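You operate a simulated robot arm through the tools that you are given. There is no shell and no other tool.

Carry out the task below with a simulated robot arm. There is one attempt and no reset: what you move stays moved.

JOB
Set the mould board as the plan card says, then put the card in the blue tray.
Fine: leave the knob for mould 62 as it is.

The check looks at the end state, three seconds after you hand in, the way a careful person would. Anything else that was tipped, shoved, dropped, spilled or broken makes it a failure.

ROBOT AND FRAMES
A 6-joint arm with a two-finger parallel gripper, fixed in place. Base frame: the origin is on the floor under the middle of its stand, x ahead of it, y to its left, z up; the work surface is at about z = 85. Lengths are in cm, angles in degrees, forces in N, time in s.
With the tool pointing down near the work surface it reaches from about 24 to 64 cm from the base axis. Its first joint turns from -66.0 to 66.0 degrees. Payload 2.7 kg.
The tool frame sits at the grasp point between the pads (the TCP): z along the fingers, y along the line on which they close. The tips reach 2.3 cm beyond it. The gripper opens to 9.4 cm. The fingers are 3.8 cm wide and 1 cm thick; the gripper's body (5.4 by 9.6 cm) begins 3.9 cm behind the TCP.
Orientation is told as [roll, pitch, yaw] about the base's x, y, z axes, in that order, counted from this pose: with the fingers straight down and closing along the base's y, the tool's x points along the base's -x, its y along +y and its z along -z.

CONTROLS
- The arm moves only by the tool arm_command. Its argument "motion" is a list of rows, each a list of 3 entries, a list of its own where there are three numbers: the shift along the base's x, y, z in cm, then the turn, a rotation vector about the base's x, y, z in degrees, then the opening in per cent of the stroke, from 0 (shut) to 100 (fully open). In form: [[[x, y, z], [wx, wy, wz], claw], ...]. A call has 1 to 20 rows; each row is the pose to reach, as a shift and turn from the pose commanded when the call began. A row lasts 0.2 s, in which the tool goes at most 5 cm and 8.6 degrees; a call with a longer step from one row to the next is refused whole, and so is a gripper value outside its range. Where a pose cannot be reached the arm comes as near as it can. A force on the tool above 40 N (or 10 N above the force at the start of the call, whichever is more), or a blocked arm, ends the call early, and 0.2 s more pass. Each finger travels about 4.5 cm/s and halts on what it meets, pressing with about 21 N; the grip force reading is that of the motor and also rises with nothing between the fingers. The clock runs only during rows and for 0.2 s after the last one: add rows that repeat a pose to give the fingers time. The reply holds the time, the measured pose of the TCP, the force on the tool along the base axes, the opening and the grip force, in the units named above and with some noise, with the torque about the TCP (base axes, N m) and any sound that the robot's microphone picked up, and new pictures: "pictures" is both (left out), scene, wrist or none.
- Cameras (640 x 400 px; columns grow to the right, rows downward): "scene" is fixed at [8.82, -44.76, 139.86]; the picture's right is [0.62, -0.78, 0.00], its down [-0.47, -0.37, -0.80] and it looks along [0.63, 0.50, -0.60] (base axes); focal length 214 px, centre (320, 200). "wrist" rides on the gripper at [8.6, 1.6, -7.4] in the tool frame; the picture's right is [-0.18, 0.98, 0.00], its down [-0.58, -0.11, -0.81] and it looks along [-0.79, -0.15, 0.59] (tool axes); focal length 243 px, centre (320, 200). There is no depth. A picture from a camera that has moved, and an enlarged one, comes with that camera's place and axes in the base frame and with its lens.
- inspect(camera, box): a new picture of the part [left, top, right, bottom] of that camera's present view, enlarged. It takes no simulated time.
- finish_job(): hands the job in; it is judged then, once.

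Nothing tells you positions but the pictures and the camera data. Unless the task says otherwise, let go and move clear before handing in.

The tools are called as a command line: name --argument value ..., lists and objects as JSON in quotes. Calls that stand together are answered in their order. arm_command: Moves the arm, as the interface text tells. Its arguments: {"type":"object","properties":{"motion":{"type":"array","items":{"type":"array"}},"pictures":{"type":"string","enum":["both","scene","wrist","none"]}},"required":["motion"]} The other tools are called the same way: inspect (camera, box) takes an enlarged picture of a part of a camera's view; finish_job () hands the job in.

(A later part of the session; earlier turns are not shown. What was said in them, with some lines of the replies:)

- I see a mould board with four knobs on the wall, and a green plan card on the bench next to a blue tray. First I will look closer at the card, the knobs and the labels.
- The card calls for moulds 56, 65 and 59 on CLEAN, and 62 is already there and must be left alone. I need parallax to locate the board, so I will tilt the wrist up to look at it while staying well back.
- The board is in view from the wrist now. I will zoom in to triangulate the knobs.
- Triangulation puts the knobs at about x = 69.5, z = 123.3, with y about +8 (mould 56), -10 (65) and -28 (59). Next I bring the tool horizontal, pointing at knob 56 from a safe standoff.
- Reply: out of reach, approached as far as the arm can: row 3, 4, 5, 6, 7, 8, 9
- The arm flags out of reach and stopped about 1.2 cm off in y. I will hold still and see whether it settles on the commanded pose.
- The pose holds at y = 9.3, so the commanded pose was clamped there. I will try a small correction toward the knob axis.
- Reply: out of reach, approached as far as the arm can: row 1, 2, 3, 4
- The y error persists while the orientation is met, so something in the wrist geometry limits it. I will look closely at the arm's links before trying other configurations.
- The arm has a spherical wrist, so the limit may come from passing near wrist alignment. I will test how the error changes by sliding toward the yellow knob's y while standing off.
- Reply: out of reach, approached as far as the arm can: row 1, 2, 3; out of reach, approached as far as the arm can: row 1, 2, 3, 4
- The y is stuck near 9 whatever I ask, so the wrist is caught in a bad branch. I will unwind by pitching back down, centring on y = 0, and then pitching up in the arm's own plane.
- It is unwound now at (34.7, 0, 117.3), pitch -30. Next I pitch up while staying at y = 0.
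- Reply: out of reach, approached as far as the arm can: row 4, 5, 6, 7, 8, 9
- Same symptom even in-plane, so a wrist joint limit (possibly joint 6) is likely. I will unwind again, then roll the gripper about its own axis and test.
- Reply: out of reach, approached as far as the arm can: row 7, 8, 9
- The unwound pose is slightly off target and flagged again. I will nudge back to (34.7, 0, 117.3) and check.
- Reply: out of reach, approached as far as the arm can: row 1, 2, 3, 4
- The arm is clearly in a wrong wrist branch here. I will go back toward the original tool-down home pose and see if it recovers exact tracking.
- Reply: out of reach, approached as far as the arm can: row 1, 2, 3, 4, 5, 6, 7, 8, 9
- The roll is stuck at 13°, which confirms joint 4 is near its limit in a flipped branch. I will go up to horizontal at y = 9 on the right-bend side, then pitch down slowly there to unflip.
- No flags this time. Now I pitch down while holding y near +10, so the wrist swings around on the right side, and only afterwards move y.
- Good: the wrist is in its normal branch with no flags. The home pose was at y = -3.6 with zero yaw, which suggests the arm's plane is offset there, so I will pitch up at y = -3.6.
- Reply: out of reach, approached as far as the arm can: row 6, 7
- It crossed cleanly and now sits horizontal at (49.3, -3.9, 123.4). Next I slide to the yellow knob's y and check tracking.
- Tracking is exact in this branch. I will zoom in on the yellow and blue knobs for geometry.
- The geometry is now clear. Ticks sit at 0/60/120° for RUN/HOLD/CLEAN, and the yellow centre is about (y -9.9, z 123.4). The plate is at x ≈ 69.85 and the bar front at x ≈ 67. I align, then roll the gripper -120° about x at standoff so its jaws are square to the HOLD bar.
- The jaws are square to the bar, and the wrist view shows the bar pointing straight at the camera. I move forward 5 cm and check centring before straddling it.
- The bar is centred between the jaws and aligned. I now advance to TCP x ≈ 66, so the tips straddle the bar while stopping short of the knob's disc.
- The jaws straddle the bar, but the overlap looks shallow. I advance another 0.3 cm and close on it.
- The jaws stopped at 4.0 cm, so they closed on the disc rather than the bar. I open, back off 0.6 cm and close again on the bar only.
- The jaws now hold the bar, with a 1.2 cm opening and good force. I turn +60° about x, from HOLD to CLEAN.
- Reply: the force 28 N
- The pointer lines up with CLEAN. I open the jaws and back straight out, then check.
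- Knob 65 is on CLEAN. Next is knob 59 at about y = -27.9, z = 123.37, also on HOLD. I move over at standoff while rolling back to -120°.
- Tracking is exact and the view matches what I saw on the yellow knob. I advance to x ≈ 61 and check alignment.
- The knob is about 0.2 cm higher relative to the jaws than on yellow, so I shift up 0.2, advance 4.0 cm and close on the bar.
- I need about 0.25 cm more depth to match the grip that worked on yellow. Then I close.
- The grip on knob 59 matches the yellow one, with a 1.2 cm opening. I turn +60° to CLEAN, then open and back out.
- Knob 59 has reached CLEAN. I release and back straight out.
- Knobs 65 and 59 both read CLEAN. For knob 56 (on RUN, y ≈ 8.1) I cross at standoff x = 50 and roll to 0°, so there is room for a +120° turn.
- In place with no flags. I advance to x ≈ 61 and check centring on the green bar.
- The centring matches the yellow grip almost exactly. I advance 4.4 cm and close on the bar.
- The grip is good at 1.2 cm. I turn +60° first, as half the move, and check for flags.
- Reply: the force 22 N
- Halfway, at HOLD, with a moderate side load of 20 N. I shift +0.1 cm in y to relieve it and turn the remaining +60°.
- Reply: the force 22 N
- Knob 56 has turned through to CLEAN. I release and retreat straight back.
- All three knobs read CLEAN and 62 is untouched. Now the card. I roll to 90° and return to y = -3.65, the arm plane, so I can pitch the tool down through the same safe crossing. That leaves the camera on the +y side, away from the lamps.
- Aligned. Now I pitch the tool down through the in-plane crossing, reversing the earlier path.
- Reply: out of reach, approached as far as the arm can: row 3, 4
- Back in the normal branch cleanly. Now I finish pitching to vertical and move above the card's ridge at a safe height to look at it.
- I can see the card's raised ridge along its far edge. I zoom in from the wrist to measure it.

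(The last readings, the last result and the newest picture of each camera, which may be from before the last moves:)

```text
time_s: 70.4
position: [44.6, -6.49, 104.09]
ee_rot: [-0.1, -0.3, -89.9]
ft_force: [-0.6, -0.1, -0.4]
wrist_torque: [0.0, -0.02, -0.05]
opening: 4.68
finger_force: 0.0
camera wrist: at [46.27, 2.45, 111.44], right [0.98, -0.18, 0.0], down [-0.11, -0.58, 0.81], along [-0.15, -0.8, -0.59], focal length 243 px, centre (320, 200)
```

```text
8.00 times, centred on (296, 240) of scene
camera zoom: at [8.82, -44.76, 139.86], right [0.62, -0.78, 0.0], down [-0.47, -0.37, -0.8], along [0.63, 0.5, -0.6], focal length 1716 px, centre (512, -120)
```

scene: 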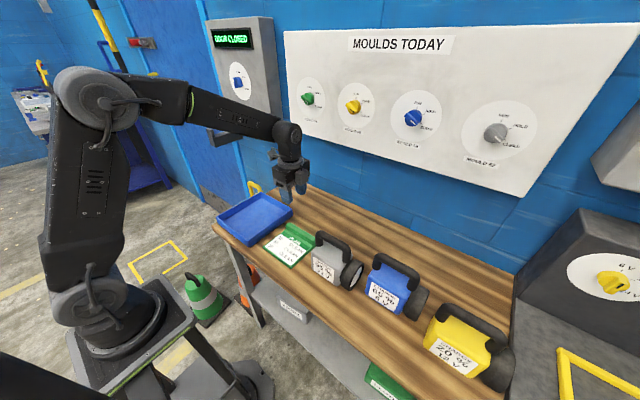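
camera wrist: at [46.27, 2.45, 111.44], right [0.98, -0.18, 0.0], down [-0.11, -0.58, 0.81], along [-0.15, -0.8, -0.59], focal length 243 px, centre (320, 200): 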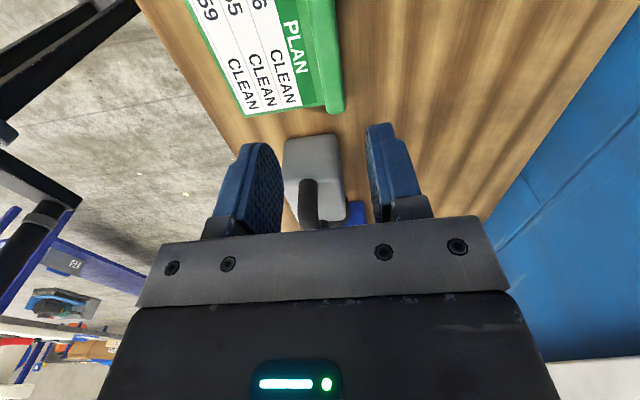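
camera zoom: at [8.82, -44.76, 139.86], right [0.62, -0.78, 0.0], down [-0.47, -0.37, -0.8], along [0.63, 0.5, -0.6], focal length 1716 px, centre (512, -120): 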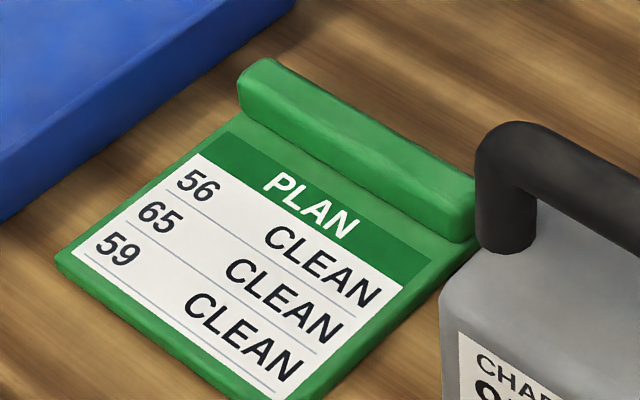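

The ridge runs along y from about -0.8 to -13.4, at x 44.4–46.2, with its top at z ≈ 87.4. I move to its centre (45.35, -7.1) and descend to z = 93 for a check.

arm_command --motion '[[[0.4, -0.3, -3], [0, 0.3, 0], 50], [[0.75, -0.6, -6], [0, 0.3, 0], 50], [[0.75, -0.6, -9], [0, 0.3, 0], 50], [[0.75, -0.6, -11], [0, 0.3, 0], 50], [[0.75, -0.6, -11], [0, 0.3, 0], 50]]' --pictures "both"

inspect --camera "wrist" --box '[180, 40, 460, 215]'

inspect --camera "scene" --box '[246, 175, 366, 250]'

```text
time_s: 71.6
position: [45.64, -7.05, 93.21]
ee_rot: [-0.2, -0.3, -89.9]
ft_force: [-0.1, 0.0, 0.0]
wrist_torque: [0.01, 0.01, 0.0]
opening: 4.71
finger_force: 0.0
camera wrist: at [47.33, 1.83, 100.54], right [0.98, -0.18, 0.0], down [-0.1, -0.58, 0.81], along [-0.15, -0.8, -0.59], focal length 243 px, centre (320, 200)
```

scene: 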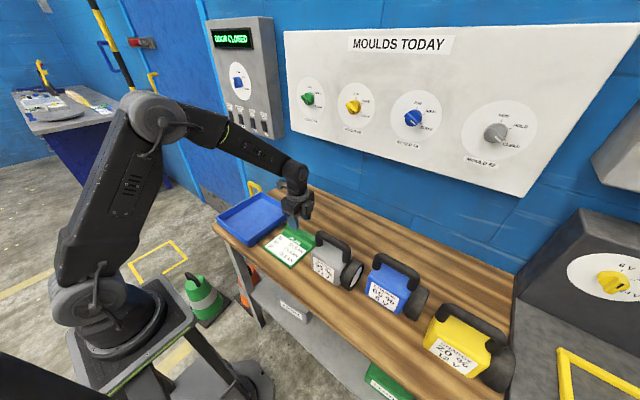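
wrist: 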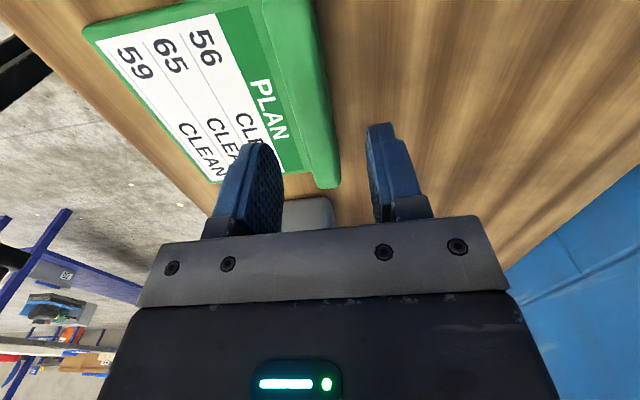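

```text
2.29 times, centred on (320, 128) of wrist
camera zoom: at [47.33, 1.83, 100.54], right [0.98, -0.18, 0.0], down [-0.1, -0.58, 0.81], along [-0.15, -0.8, -0.59], focal length 555 px, centre (320, 366)
```

zoom: 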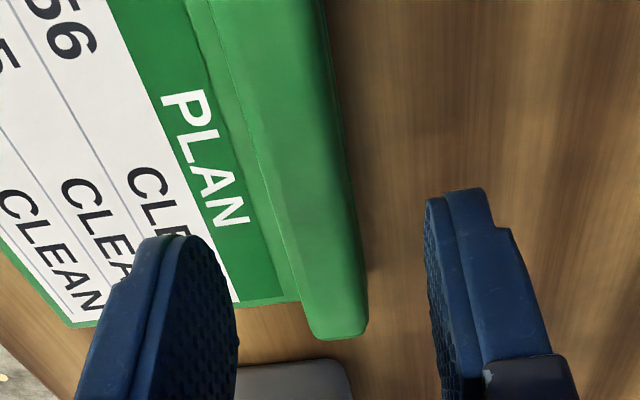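

```text
5.33 times, centred on (306, 212) of scene
camera zoom: at [8.82, -44.76, 139.86], right [0.62, -0.78, 0.0], down [-0.47, -0.37, -0.8], along [0.63, 0.5, -0.6], focal length 1144 px, centre (395, 133)
```

zoom: 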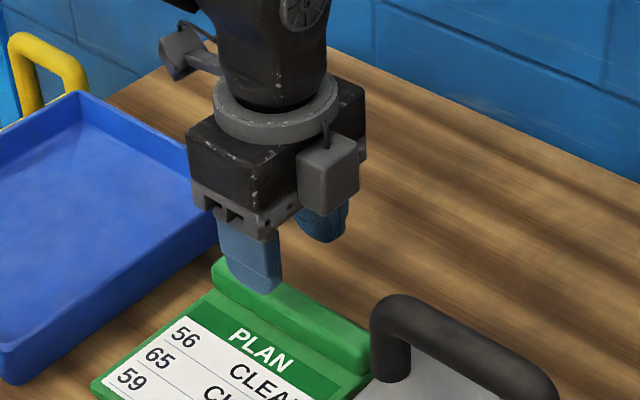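

The ridge centre is about x = 45.3, so I shift -0.3 and descend to TCP z ≈ 88.3. That puts the tips just above the card's slab, and then I close on the ridge.

arm_command --motion '[[[-0.3, 0, -1.5], [0, 0, 0], 50], [[-0.3, 0, -3], [0, 0, 0], 50], [[-0.3, 0, -4.2], [0, 0, 0], 50], [[-0.3, 0, -4.9], [0, 0, 0], 50], [[-0.3, 0, -4.9], [0, 0, 0], 50]]' --pictures "both"

inspect --camera "wrist" --box '[180, 40, 460, 215]'

inspect --camera "scene" --box '[246, 185, 366, 260]'

```text
time_s: 72.8
position: [45.24, -6.95, 88.47]
ee_rot: [-0.3, -0.3, -89.9]
ft_force: [-0.3, 0.1, 0.3]
wrist_torque: [0.0, 0.02, 0.01]
opening: 4.72
finger_force: 0.0
camera wrist: at [46.79, 1.78, 95.84], right [0.98, -0.18, 0.0], down [-0.1, -0.58, 0.81], along [-0.15, -0.8, -0.59], focal length 243 px, centre (320, 200)
```

scene: 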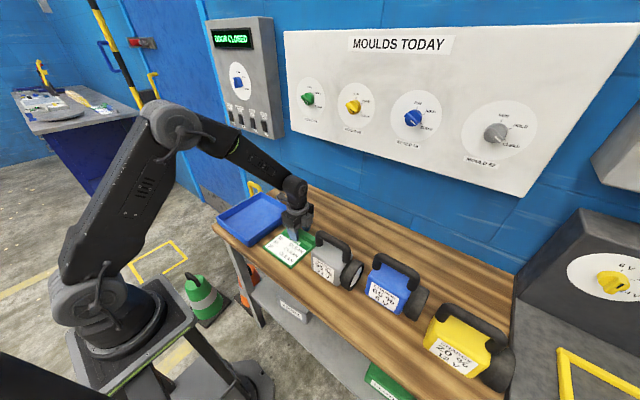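
wrist: 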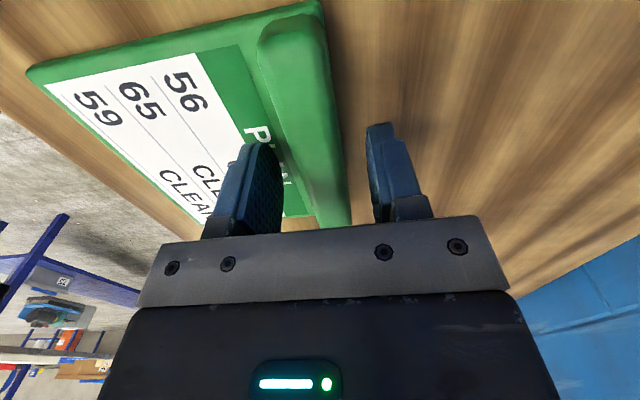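

```text
2.29 times, centred on (320, 128) of wrist
camera zoom: at [46.79, 1.78, 95.84], right [0.98, -0.18, 0.0], down [-0.1, -0.58, 0.81], along [-0.15, -0.8, -0.59], focal length 555 px, centre (320, 366)
```

zoom: 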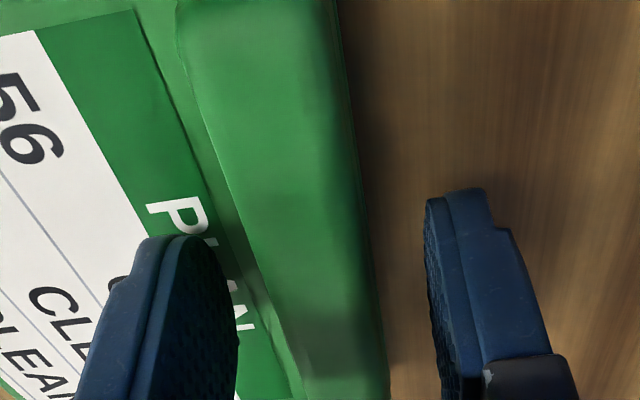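

```text
5.33 times, centred on (306, 222) of scene
camera zoom: at [8.82, -44.76, 139.86], right [0.62, -0.78, 0.0], down [-0.47, -0.37, -0.8], along [0.63, 0.5, -0.6], focal length 1144 px, centre (395, 80)
```

zoom: 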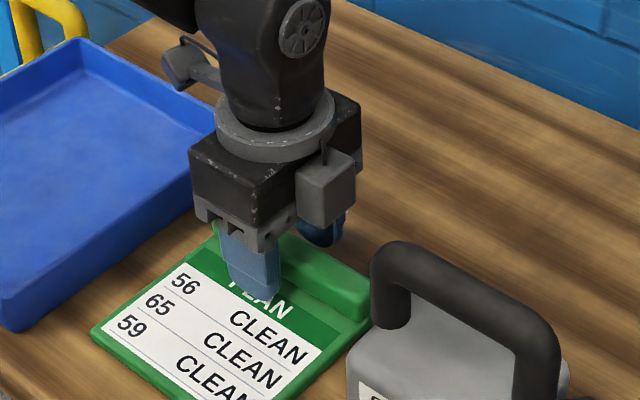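

The jaws straddle the ridge with no contact. I lower another 0.25 cm and close.

arm_command --motion '[[[0, 0, -0.25], [0, 0, 0], 50], [[0, 0, -0.25], [0, 0, 0], 40], [[0, 0, -0.25], [0, 0, 0], 30], [[0, 0, -0.25], [0, 0, 0], 20], [[0, 0, -0.25], [0, 0, 0], 8], [[0, 0, -0.25], [0, 0, 0], 8], [[0, 0, -0.25], [0, 0, 0], 8]]' --pictures "both"

inspect --camera "wrist" --box '[180, 40, 460, 215]'

inspect --camera "scene" --box '[246, 185, 366, 260]'

```text
time_s: 74.4
position: [45.15, -7.07, 88.25]
ee_rot: [-0.3, -0.3, -89.8]
ft_force: [3.5, -0.3, 6.4]
wrist_torque: [-0.05, -0.1, -0.02]
opening: 2.17
finger_force: 20.6
camera wrist: at [46.75, 1.78, 95.63], right [0.98, -0.18, 0.0], down [-0.1, -0.58, 0.81], along [-0.15, -0.8, -0.59], focal length 243 px, centre (320, 200)
```

scene: 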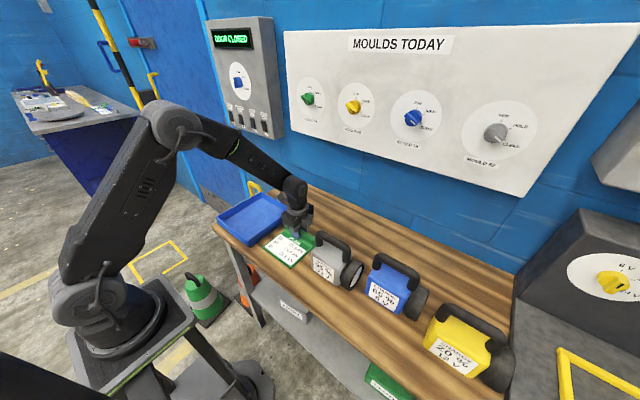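
wrist: 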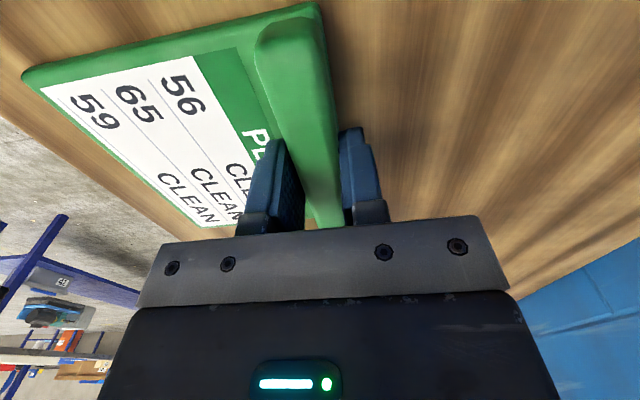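

```text
2.29 times, centred on (320, 128) of wrist
camera zoom: at [46.75, 1.78, 95.63], right [0.98, -0.18, 0.0], down [-0.1, -0.58, 0.81], along [-0.15, -0.8, -0.59], focal length 555 px, centre (320, 366)
```

zoom: 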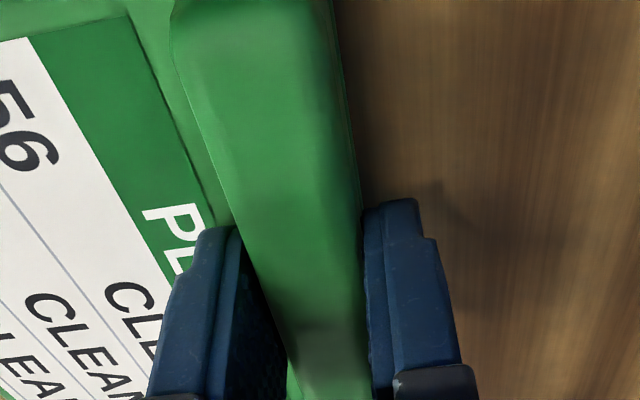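

```text
5.33 times, centred on (306, 222) of scene
camera zoom: at [8.81, -44.76, 139.86], right [0.62, -0.78, 0.0], down [-0.47, -0.37, -0.8], along [0.63, 0.5, -0.6], focal length 1144 px, centre (395, 80)
```

zoom: 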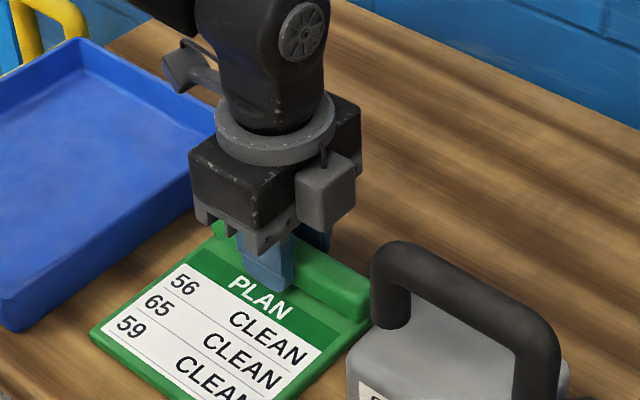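

The ridge is gripped at 2.2 cm. I squeeze fully, then lift slowly to see whether the card comes up level.

arm_command --motion '[[[0, 0, 0], [0, 0, 0], 0], [[0, 0, 0], [0, 0, 0], 0], [[0, 0, 0.5], [0, 0, 0], 0], [[0, 0, 1], [0, 0, 0], 0], [[0, 0, 2], [0, 0, 0], 0], [[0, 0, 3], [0, 0, 0], 0], [[0, 0, 4], [0, 0, 0], 0], [[0, 0, 4], [0, 0, 0], 0]]' --pictures "both"

inspect --camera "scene" --box '[236, 175, 366, 256]'

```text
time_s: 76.2
position: [45.11, -6.95, 92.28]
ee_rot: [-0.3, -0.3, -89.9]
ft_force: [-0.3, -0.8, -1.7]
wrist_torque: [-0.02, -0.05, 0.03]
opening: 2.16
finger_force: 21.3
camera wrist: at [46.73, 1.82, 99.64], right [0.98, -0.18, 0.0], down [-0.1, -0.58, 0.81], along [-0.15, -0.8, -0.59], focal length 243 px, centre (320, 200)
```

scene: 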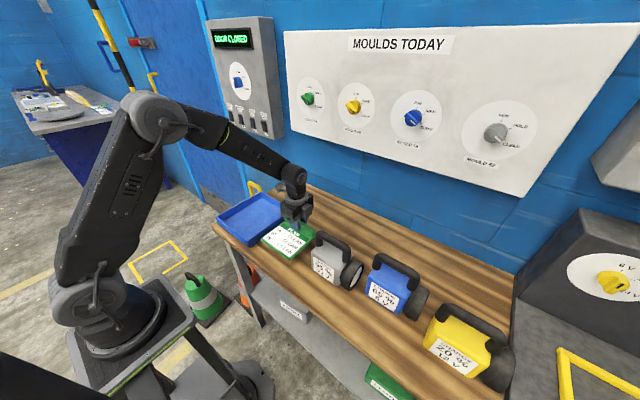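
wrist: 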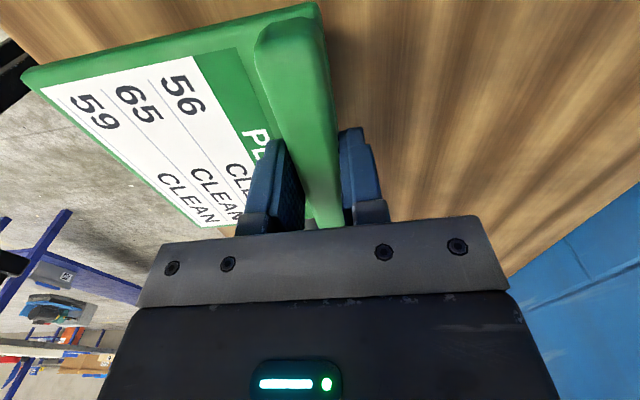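

```text
4.92 times, centred on (301, 216) of scene
camera zoom: at [8.82, -44.76, 139.86], right [0.62, -0.78, 0.0], down [-0.47, -0.37, -0.8], along [0.63, 0.5, -0.6], focal length 1056 px, centre (414, 124)
```

zoom: 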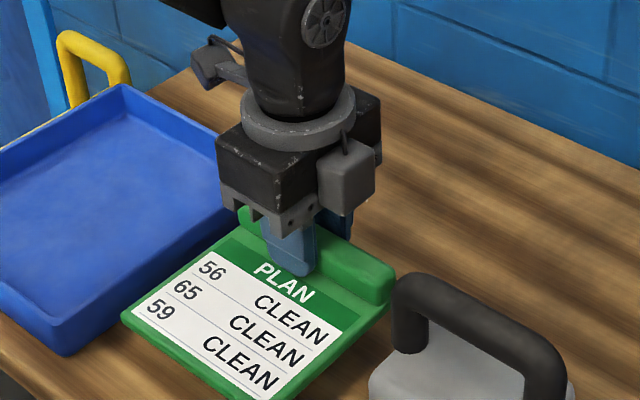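

The card is held level with no slip. I raise it well above the tray rim (rim z ≈ 88.4, card bottom goes to about 94), then move it over the tray centre.

arm_command --motion '[[[0, 0, 1.5], [0, 0, 0], 0], [[0, 0, 3.5], [0, 0, 0], 0], [[0, 0, 5], [0, 0, 0], 0], [[0, 2, 5], [0, 0, 0], 0], [[0.1, 4.5, 5], [0, 0, 0], 0], [[0.1, 7, 5], [0, 0, 0], 0], [[0.2, 9.5, 5], [0, 0, 0], 0], [[0.2, 12, 5], [0, 0, 0], 0], [[0.2, 14.5, 5], [0, 0, 0], 0], [[0.2, 16.5, 5], [0, 0, 0], 0], [[0.2, 18, 5], [0, 0, 0], 0], [[0.2, 18.5, 5], [0, 0, 0], 0], [[0.2, 18.5, 5], [0, 0, 0], 0]]' --pictures "both"

inspect --camera "scene" --box '[196, 150, 326, 231]'

```text
time_s: 79.0
position: [45.32, 11.36, 97.25]
ee_rot: [-0.4, -0.3, -89.8]
ft_force: [1.0, -0.8, -1.4]
wrist_torque: [0.03, -0.03, -0.02]
opening: 2.16
finger_force: 21.1
camera wrist: at [46.93, 20.29, 104.53], right [0.98, -0.18, 0.0], down [-0.1, -0.58, 0.81], along [-0.15, -0.8, -0.59], focal length 243 px, centre (320, 200)
```

scene: 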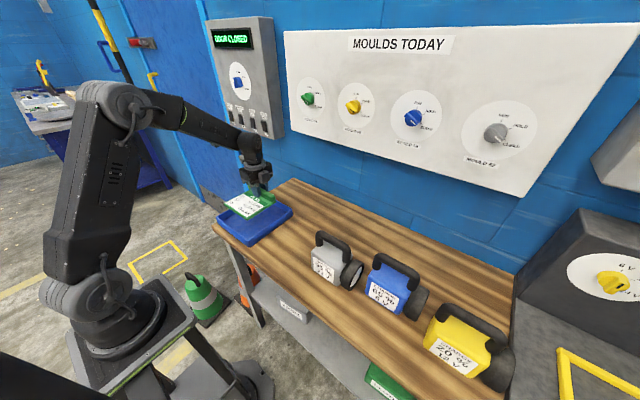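
wrist: 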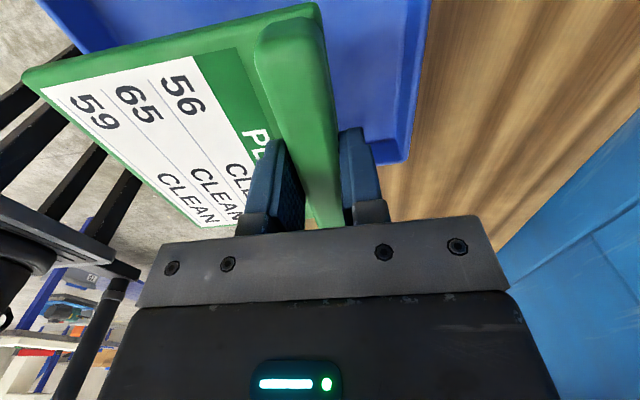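

```text
4.92 times, centred on (261, 190) of scene
camera zoom: at [8.82, -44.76, 139.86], right [0.62, -0.78, 0.0], down [-0.47, -0.37, -0.8], along [0.63, 0.5, -0.6], focal length 1056 px, centre (610, 247)
```

zoom: 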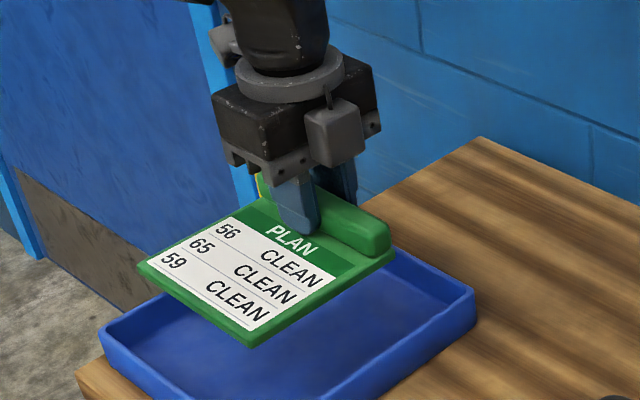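

The card is centred over the tray. I lower to just above the tray floor and check.

arm_command --motion '[[[0.2, 0, -1.5], [0, 0, 0], 0], [[0.4, 0, -3], [0, 0, 0], 0], [[0.4, 0, -4.5], [0, 0, 0], 0], [[0.4, 0, -6], [0, 0, 0], 0], [[0.4, 0, -7], [0, 0, 0], 0], [[0.4, 0, -7.7], [0, 0, 0], 0], [[0.4, 0, -7.7], [0, 0, 0], 0]]' --pictures "both"

inspect --camera "scene" --box '[196, 160, 326, 241]'

```text
time_s: 80.6
position: [45.68, 11.46, 89.5]
ee_rot: [-0.3, -0.4, -89.9]
ft_force: [-0.8, -0.4, -0.4]
wrist_torque: [-0.01, 0.0, 0.02]
opening: 2.15
finger_force: 20.9
camera wrist: at [47.41, 20.27, 96.82], right [0.98, -0.18, 0.0], down [-0.1, -0.58, 0.81], along [-0.15, -0.8, -0.59], focal length 243 px, centre (320, 200)
```

scene: 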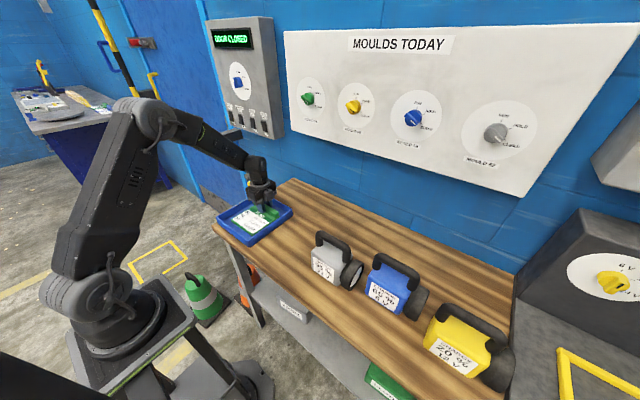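
wrist: 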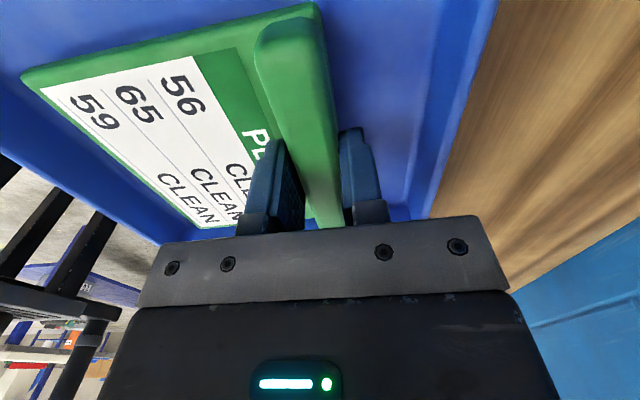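

```text
4.92 times, centred on (261, 200) of scene
camera zoom: at [8.82, -44.76, 139.86], right [0.62, -0.78, 0.0], down [-0.47, -0.37, -0.8], along [0.63, 0.5, -0.6], focal length 1056 px, centre (610, 198)
```

zoom: 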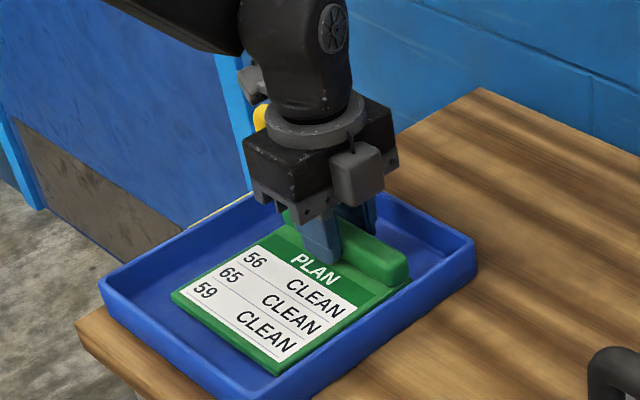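

It is inside the tray walls with good clearance. I lower in small steps until the floor is felt.

arm_command --motion '[[[0, 0, -0.1], [0, 0, 0], 0], [[0, 0, -0.2], [0, 0, 0], 0], [[0, 0, -0.3], [0, 0, 0], 0], [[0, 0, -0.4], [0, 0, 0], 0], [[0, 0, -0.4], [0, 0, 0], 0]]' --pictures "none"

arm_command --motion '[[[0, 0, -0.1], [0, 0, 0], 0], [[0, 0, -0.2], [0, 0, 0], 0], [[0, 0, -0.2], [0, 0, 0], 0]]' --pictures "none"

```text
time_s: 81.8
position: [45.79, 11.36, 89.11]
ee_rot: [-0.3, -0.3, -90.0]
ft_force: [0.1, 0.3, -0.7]
wrist_torque: [-0.02, -0.02, -0.01]
opening: 2.14
finger_force: 20.9
```

```text
time_s: 82.6
position: [45.8, 11.49, 88.93]
ee_rot: [-0.4, -0.4, -89.9]
ft_force: [-1.0, -0.4, 1.0]
wrist_torque: [-0.07, -0.05, -0.02]
opening: 2.15
finger_force: 20.8
```

The vertical force has turned slightly positive, so contact is near. A bit more.

arm_command --motion '[[[0, 0, -0.1], [0, 0, 0], 0], [[0, 0, -0.15], [0, 0, 0], 0], [[0, 0, -0.15], [0, 0, 0], 0]]' --pictures "wrist"

```text
time_s: 83.4
position: [45.84, 11.44, 88.91]
ee_rot: [-0.1, -0.3, -89.8]
ft_force: [-7.5, 1.4, 24.2]
wrist_torque: [-0.04, 0.1, -0.03]
opening: 2.16
finger_force: 21.1
camera wrist: at [47.43, 20.27, 96.22], right [0.98, -0.18, 0.0], down [-0.11, -0.58, 0.81], along [-0.15, -0.8, -0.59], focal length 243 px, centre (320, 200)
```

wrist: 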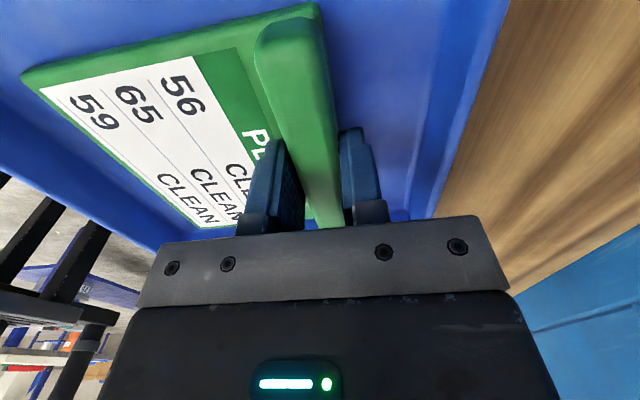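

Firm floor contact at 24 N. I ease up 0.1 cm to unload, then open gently and rise straight up.

arm_command --motion '[[[0, 0, 0.1], [0, 0, 0], 0], [[0, 0, 0.12], [0, 0, 0], 22], [[0, 0, 0.12], [0, 0, 0], 30], [[0, 0, 0.12], [0, 0, 0], 36], [[0, 0, 0.12], [0, 0, 0], 36]]' --pictures "wrist"

inspect --camera "wrist" --box '[180, 80, 460, 255]'

```text
time_s: 84.6
position: [45.84, 11.55, 88.89]
ee_rot: [-0.3, -0.3, -89.8]
ft_force: [5.2, 0.4, 15.7]
wrist_torque: [0.14, 0.2, -0.07]
opening: 3.13
finger_force: 0.1
camera wrist: at [47.41, 20.33, 96.19], right [0.98, -0.18, 0.0], down [-0.1, -0.58, 0.81], along [-0.15, -0.8, -0.59], focal length 243 px, centre (320, 200)
```

wrist: 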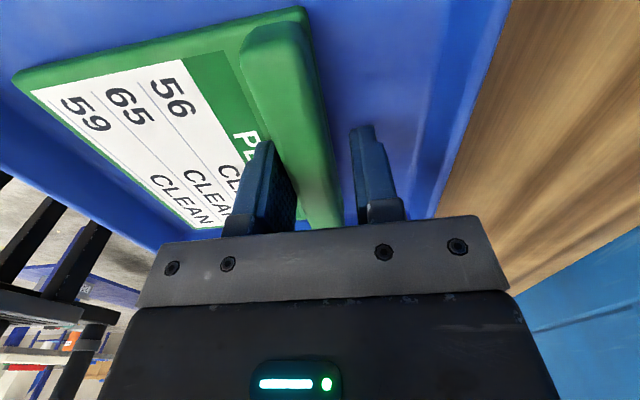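

```text
2.29 times, centred on (320, 168) of wrist
camera zoom: at [47.41, 20.33, 96.19], right [0.98, -0.18, 0.0], down [-0.1, -0.58, 0.81], along [-0.15, -0.8, -0.59], focal length 555 px, centre (320, 274)
```

zoom: 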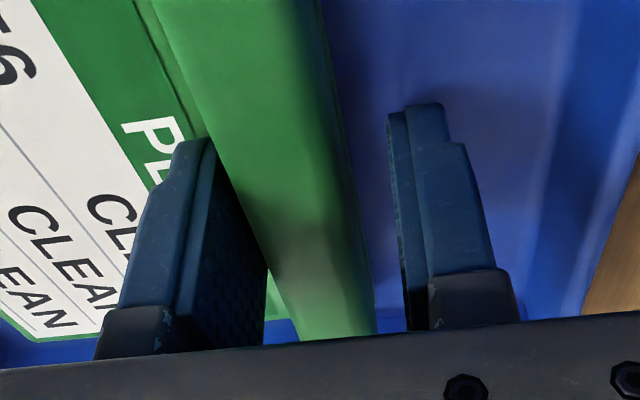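

The front fingertip is still pressing lightly on the slab. I rise slowly and watch that the card stays down.

arm_command --motion '[[[0, 0, 0.3], [0, 0, 0], 36], [[0, 0, 0.6], [0, 0, 0], 38], [[0, 0, 0.6], [0, 0, 0], 40]]' --pictures "wrist"

inspect --camera "wrist" --box '[180, 80, 460, 255]'

```text
time_s: 85.4
position: [45.6, 11.45, 89.53]
ee_rot: [-0.4, -0.3, -89.9]
ft_force: [-0.7, 0.1, -0.5]
wrist_torque: [0.03, 0.01, 0.01]
opening: 3.78
finger_force: 0.1
camera wrist: at [47.29, 20.24, 96.81], right [0.98, -0.18, -0.01], down [-0.1, -0.58, 0.81], along [-0.15, -0.8, -0.59], focal length 243 px, centre (320, 200)
```

wrist: 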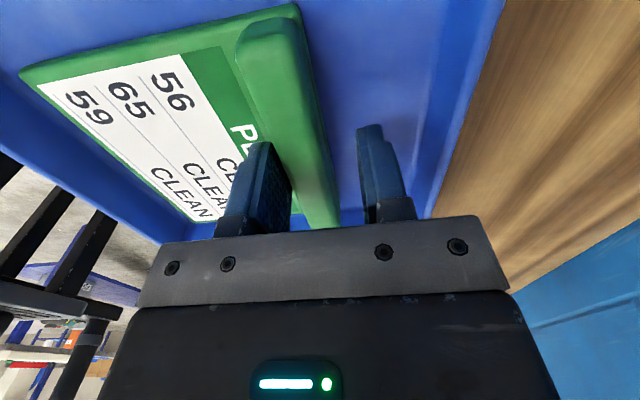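

```text
2.29 times, centred on (320, 168) of wrist
camera zoom: at [47.29, 20.24, 96.81], right [0.98, -0.18, -0.01], down [-0.1, -0.58, 0.81], along [-0.15, -0.8, -0.59], focal length 555 px, centre (320, 274)
```

zoom: 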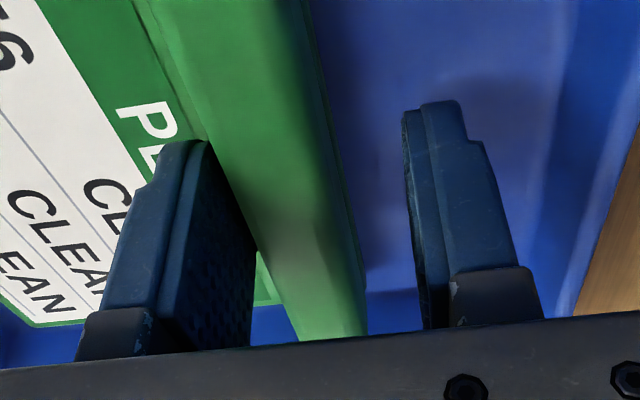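

The forces are zero now. I rise straight up and clear of the tray.

arm_command --motion '[[[0, 0, 0.5], [0, 0, 0], 42], [[0, 0, 1.5], [0, 0, 0], 45], [[0, 0, 3], [0, 0, 0], 45], [[0, 0, 6], [0, 0, 0], 45], [[0, 0, 9], [0, 0, 0], 45], [[-2, -1, 12], [0, 0, 0], 45], [[-5, -4, 16], [0, 0, 0], 45], [[-8, -7, 20], [0, 0, 0], 45], [[-8, -7, 20], [0, 0, 0], 45]]' --pictures "both"

inspect --camera "scene" --box '[196, 160, 326, 241]'

inspect --camera "scene" --box '[280, 60, 560, 235]'

```text
refused: row 7 steps farther than a row can; nothing moved
```

```text
4.92 times, centred on (261, 200) of scene
camera zoom: at [8.82, -44.76, 139.86], right [0.62, -0.78, 0.0], down [-0.47, -0.37, -0.8], along [0.63, 0.5, -0.6], focal length 1056 px, centre (610, 198)
```

zoom: 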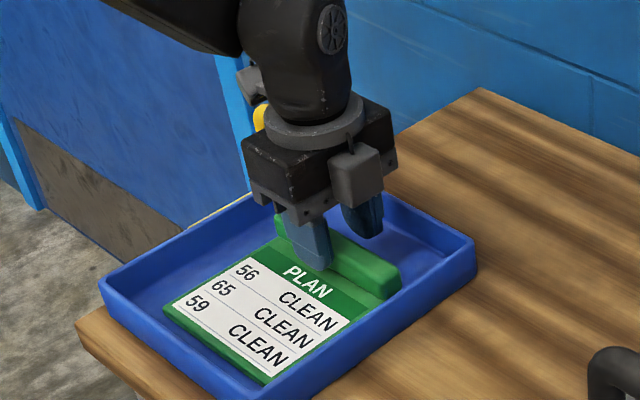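

```text
2.29 times, centred on (420, 148) of scene
camera zoom: at [8.82, -44.76, 139.86], right [0.62, -0.78, 0.0], down [-0.47, -0.37, -0.8], along [0.63, 0.5, -0.6], focal length 490 px, centre (91, 320)
```

zoom: 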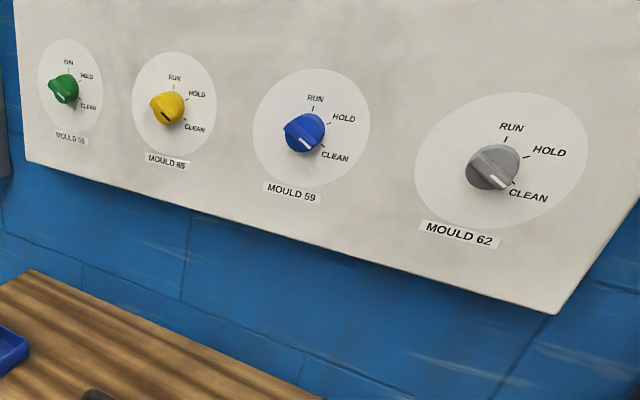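

One row was too long, so nothing moved. I repeat the retreat with smaller steps.

arm_command --motion '[[[0, 0, 0.5], [0, 0, 0], 42], [[0, 0, 1.5], [0, 0, 0], 45], [[0, 0, 3], [0, 0, 0], 45], [[0, 0, 6], [0, 0, 0], 45], [[0, 0, 9], [0, 0, 0], 45], [[-1, -1, 12], [0, 0, 0], 45], [[-3, -3, 15], [0, 0, 0], 45], [[-5, -5, 18], [0, 0, 0], 45], [[-7, -7, 20], [0, 0, 0], 45], [[-7, -7, 20], [0, 0, 0], 45]]' --pictures "both"

inspect --camera "scene" --box '[196, 160, 326, 241]'

inspect --camera "scene" --box '[280, 60, 440, 160]'

inspect --camera "scene" --box '[300, 200, 540, 350]'

```text
time_s: 87.6
position: [38.74, 4.67, 109.49]
ee_rot: [-0.3, -0.3, -89.8]
ft_force: [0.0, 0.3, 0.3]
wrist_torque: [0.0, -0.01, -0.01]
opening: 4.24
finger_force: 0.0
camera wrist: at [40.44, 13.47, 116.83], right [0.98, -0.18, 0.0], down [-0.1, -0.58, 0.81], along [-0.15, -0.8, -0.59], focal length 243 px, centre (320, 200)
```

scene: 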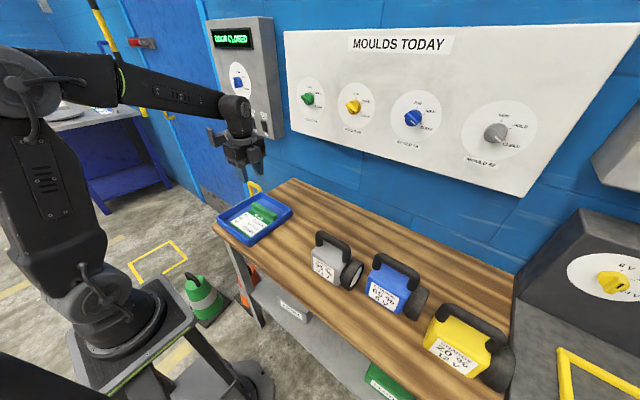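
wrist: 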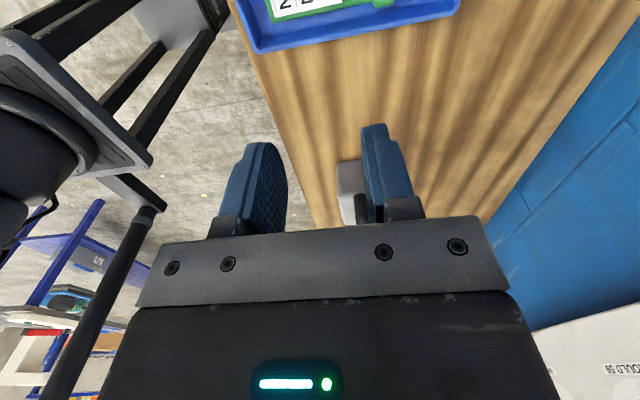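

```text
4.92 times, centred on (261, 200) of scene
camera zoom: at [8.82, -44.77, 139.86], right [0.62, -0.78, 0.0], down [-0.47, -0.37, -0.8], along [0.63, 0.5, -0.6], focal length 1056 px, centre (610, 198)
```

zoom: 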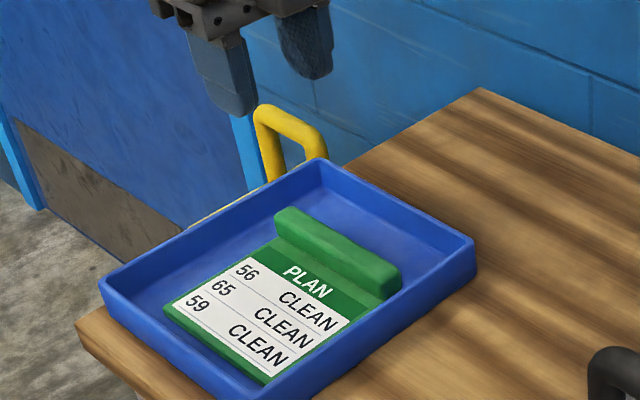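

```text
4.00 times, centred on (360, 110) of scene
camera zoom: at [8.82, -44.77, 139.86], right [0.62, -0.78, 0.0], down [-0.47, -0.37, -0.8], along [0.63, 0.5, -0.6], focal length 858 px, centre (160, 560)
```

zoom: 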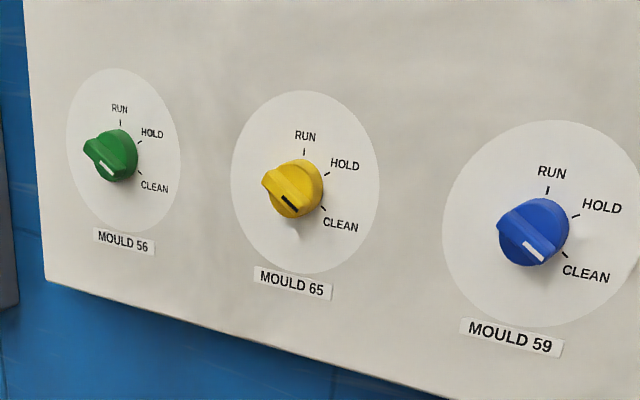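

```text
2.67 times, centred on (420, 275) of scene
camera zoom: at [8.82, -44.77, 139.86], right [0.62, -0.78, 0.0], down [-0.47, -0.37, -0.8], along [0.63, 0.5, -0.6], focal length 572 px, centre (53, 0)
```

zoom: 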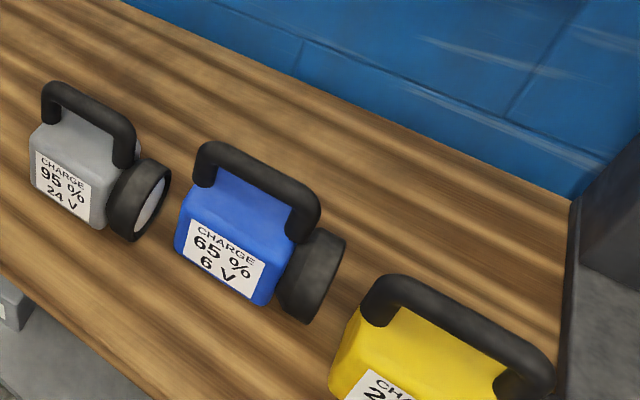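

The card lies flat inside the blue tray. Knobs 56, 65 and 59 all point to CLEAN, knob 62 is unchanged, and the lamps and tray have not moved. The gripper is open and clear, so I hand in.

finish_job

```text
The job is handed in.
```

The mould board is set as the plan card says, and the card is in the blue tray. I've handed the job in, but the check's result hasn't come back.

- **Knobs:** the card called for CLEAN on moulds 56, 65 and 59. I turned 56 from RUN, and 65 and 59 from HOLD. All three read CLEAN in the last pictures.
- **Mould 62:** I left this knob alone. It was already on CLEAN and still is.
- **Card:** it lies flat inside the tray. As I let go, a fingertip dragged it about half a centimetre, still well inside the tray walls.
- **Everything else:** the lamps and the tray look unmoved in the final pictures. The gripper is open and clear of the bench.
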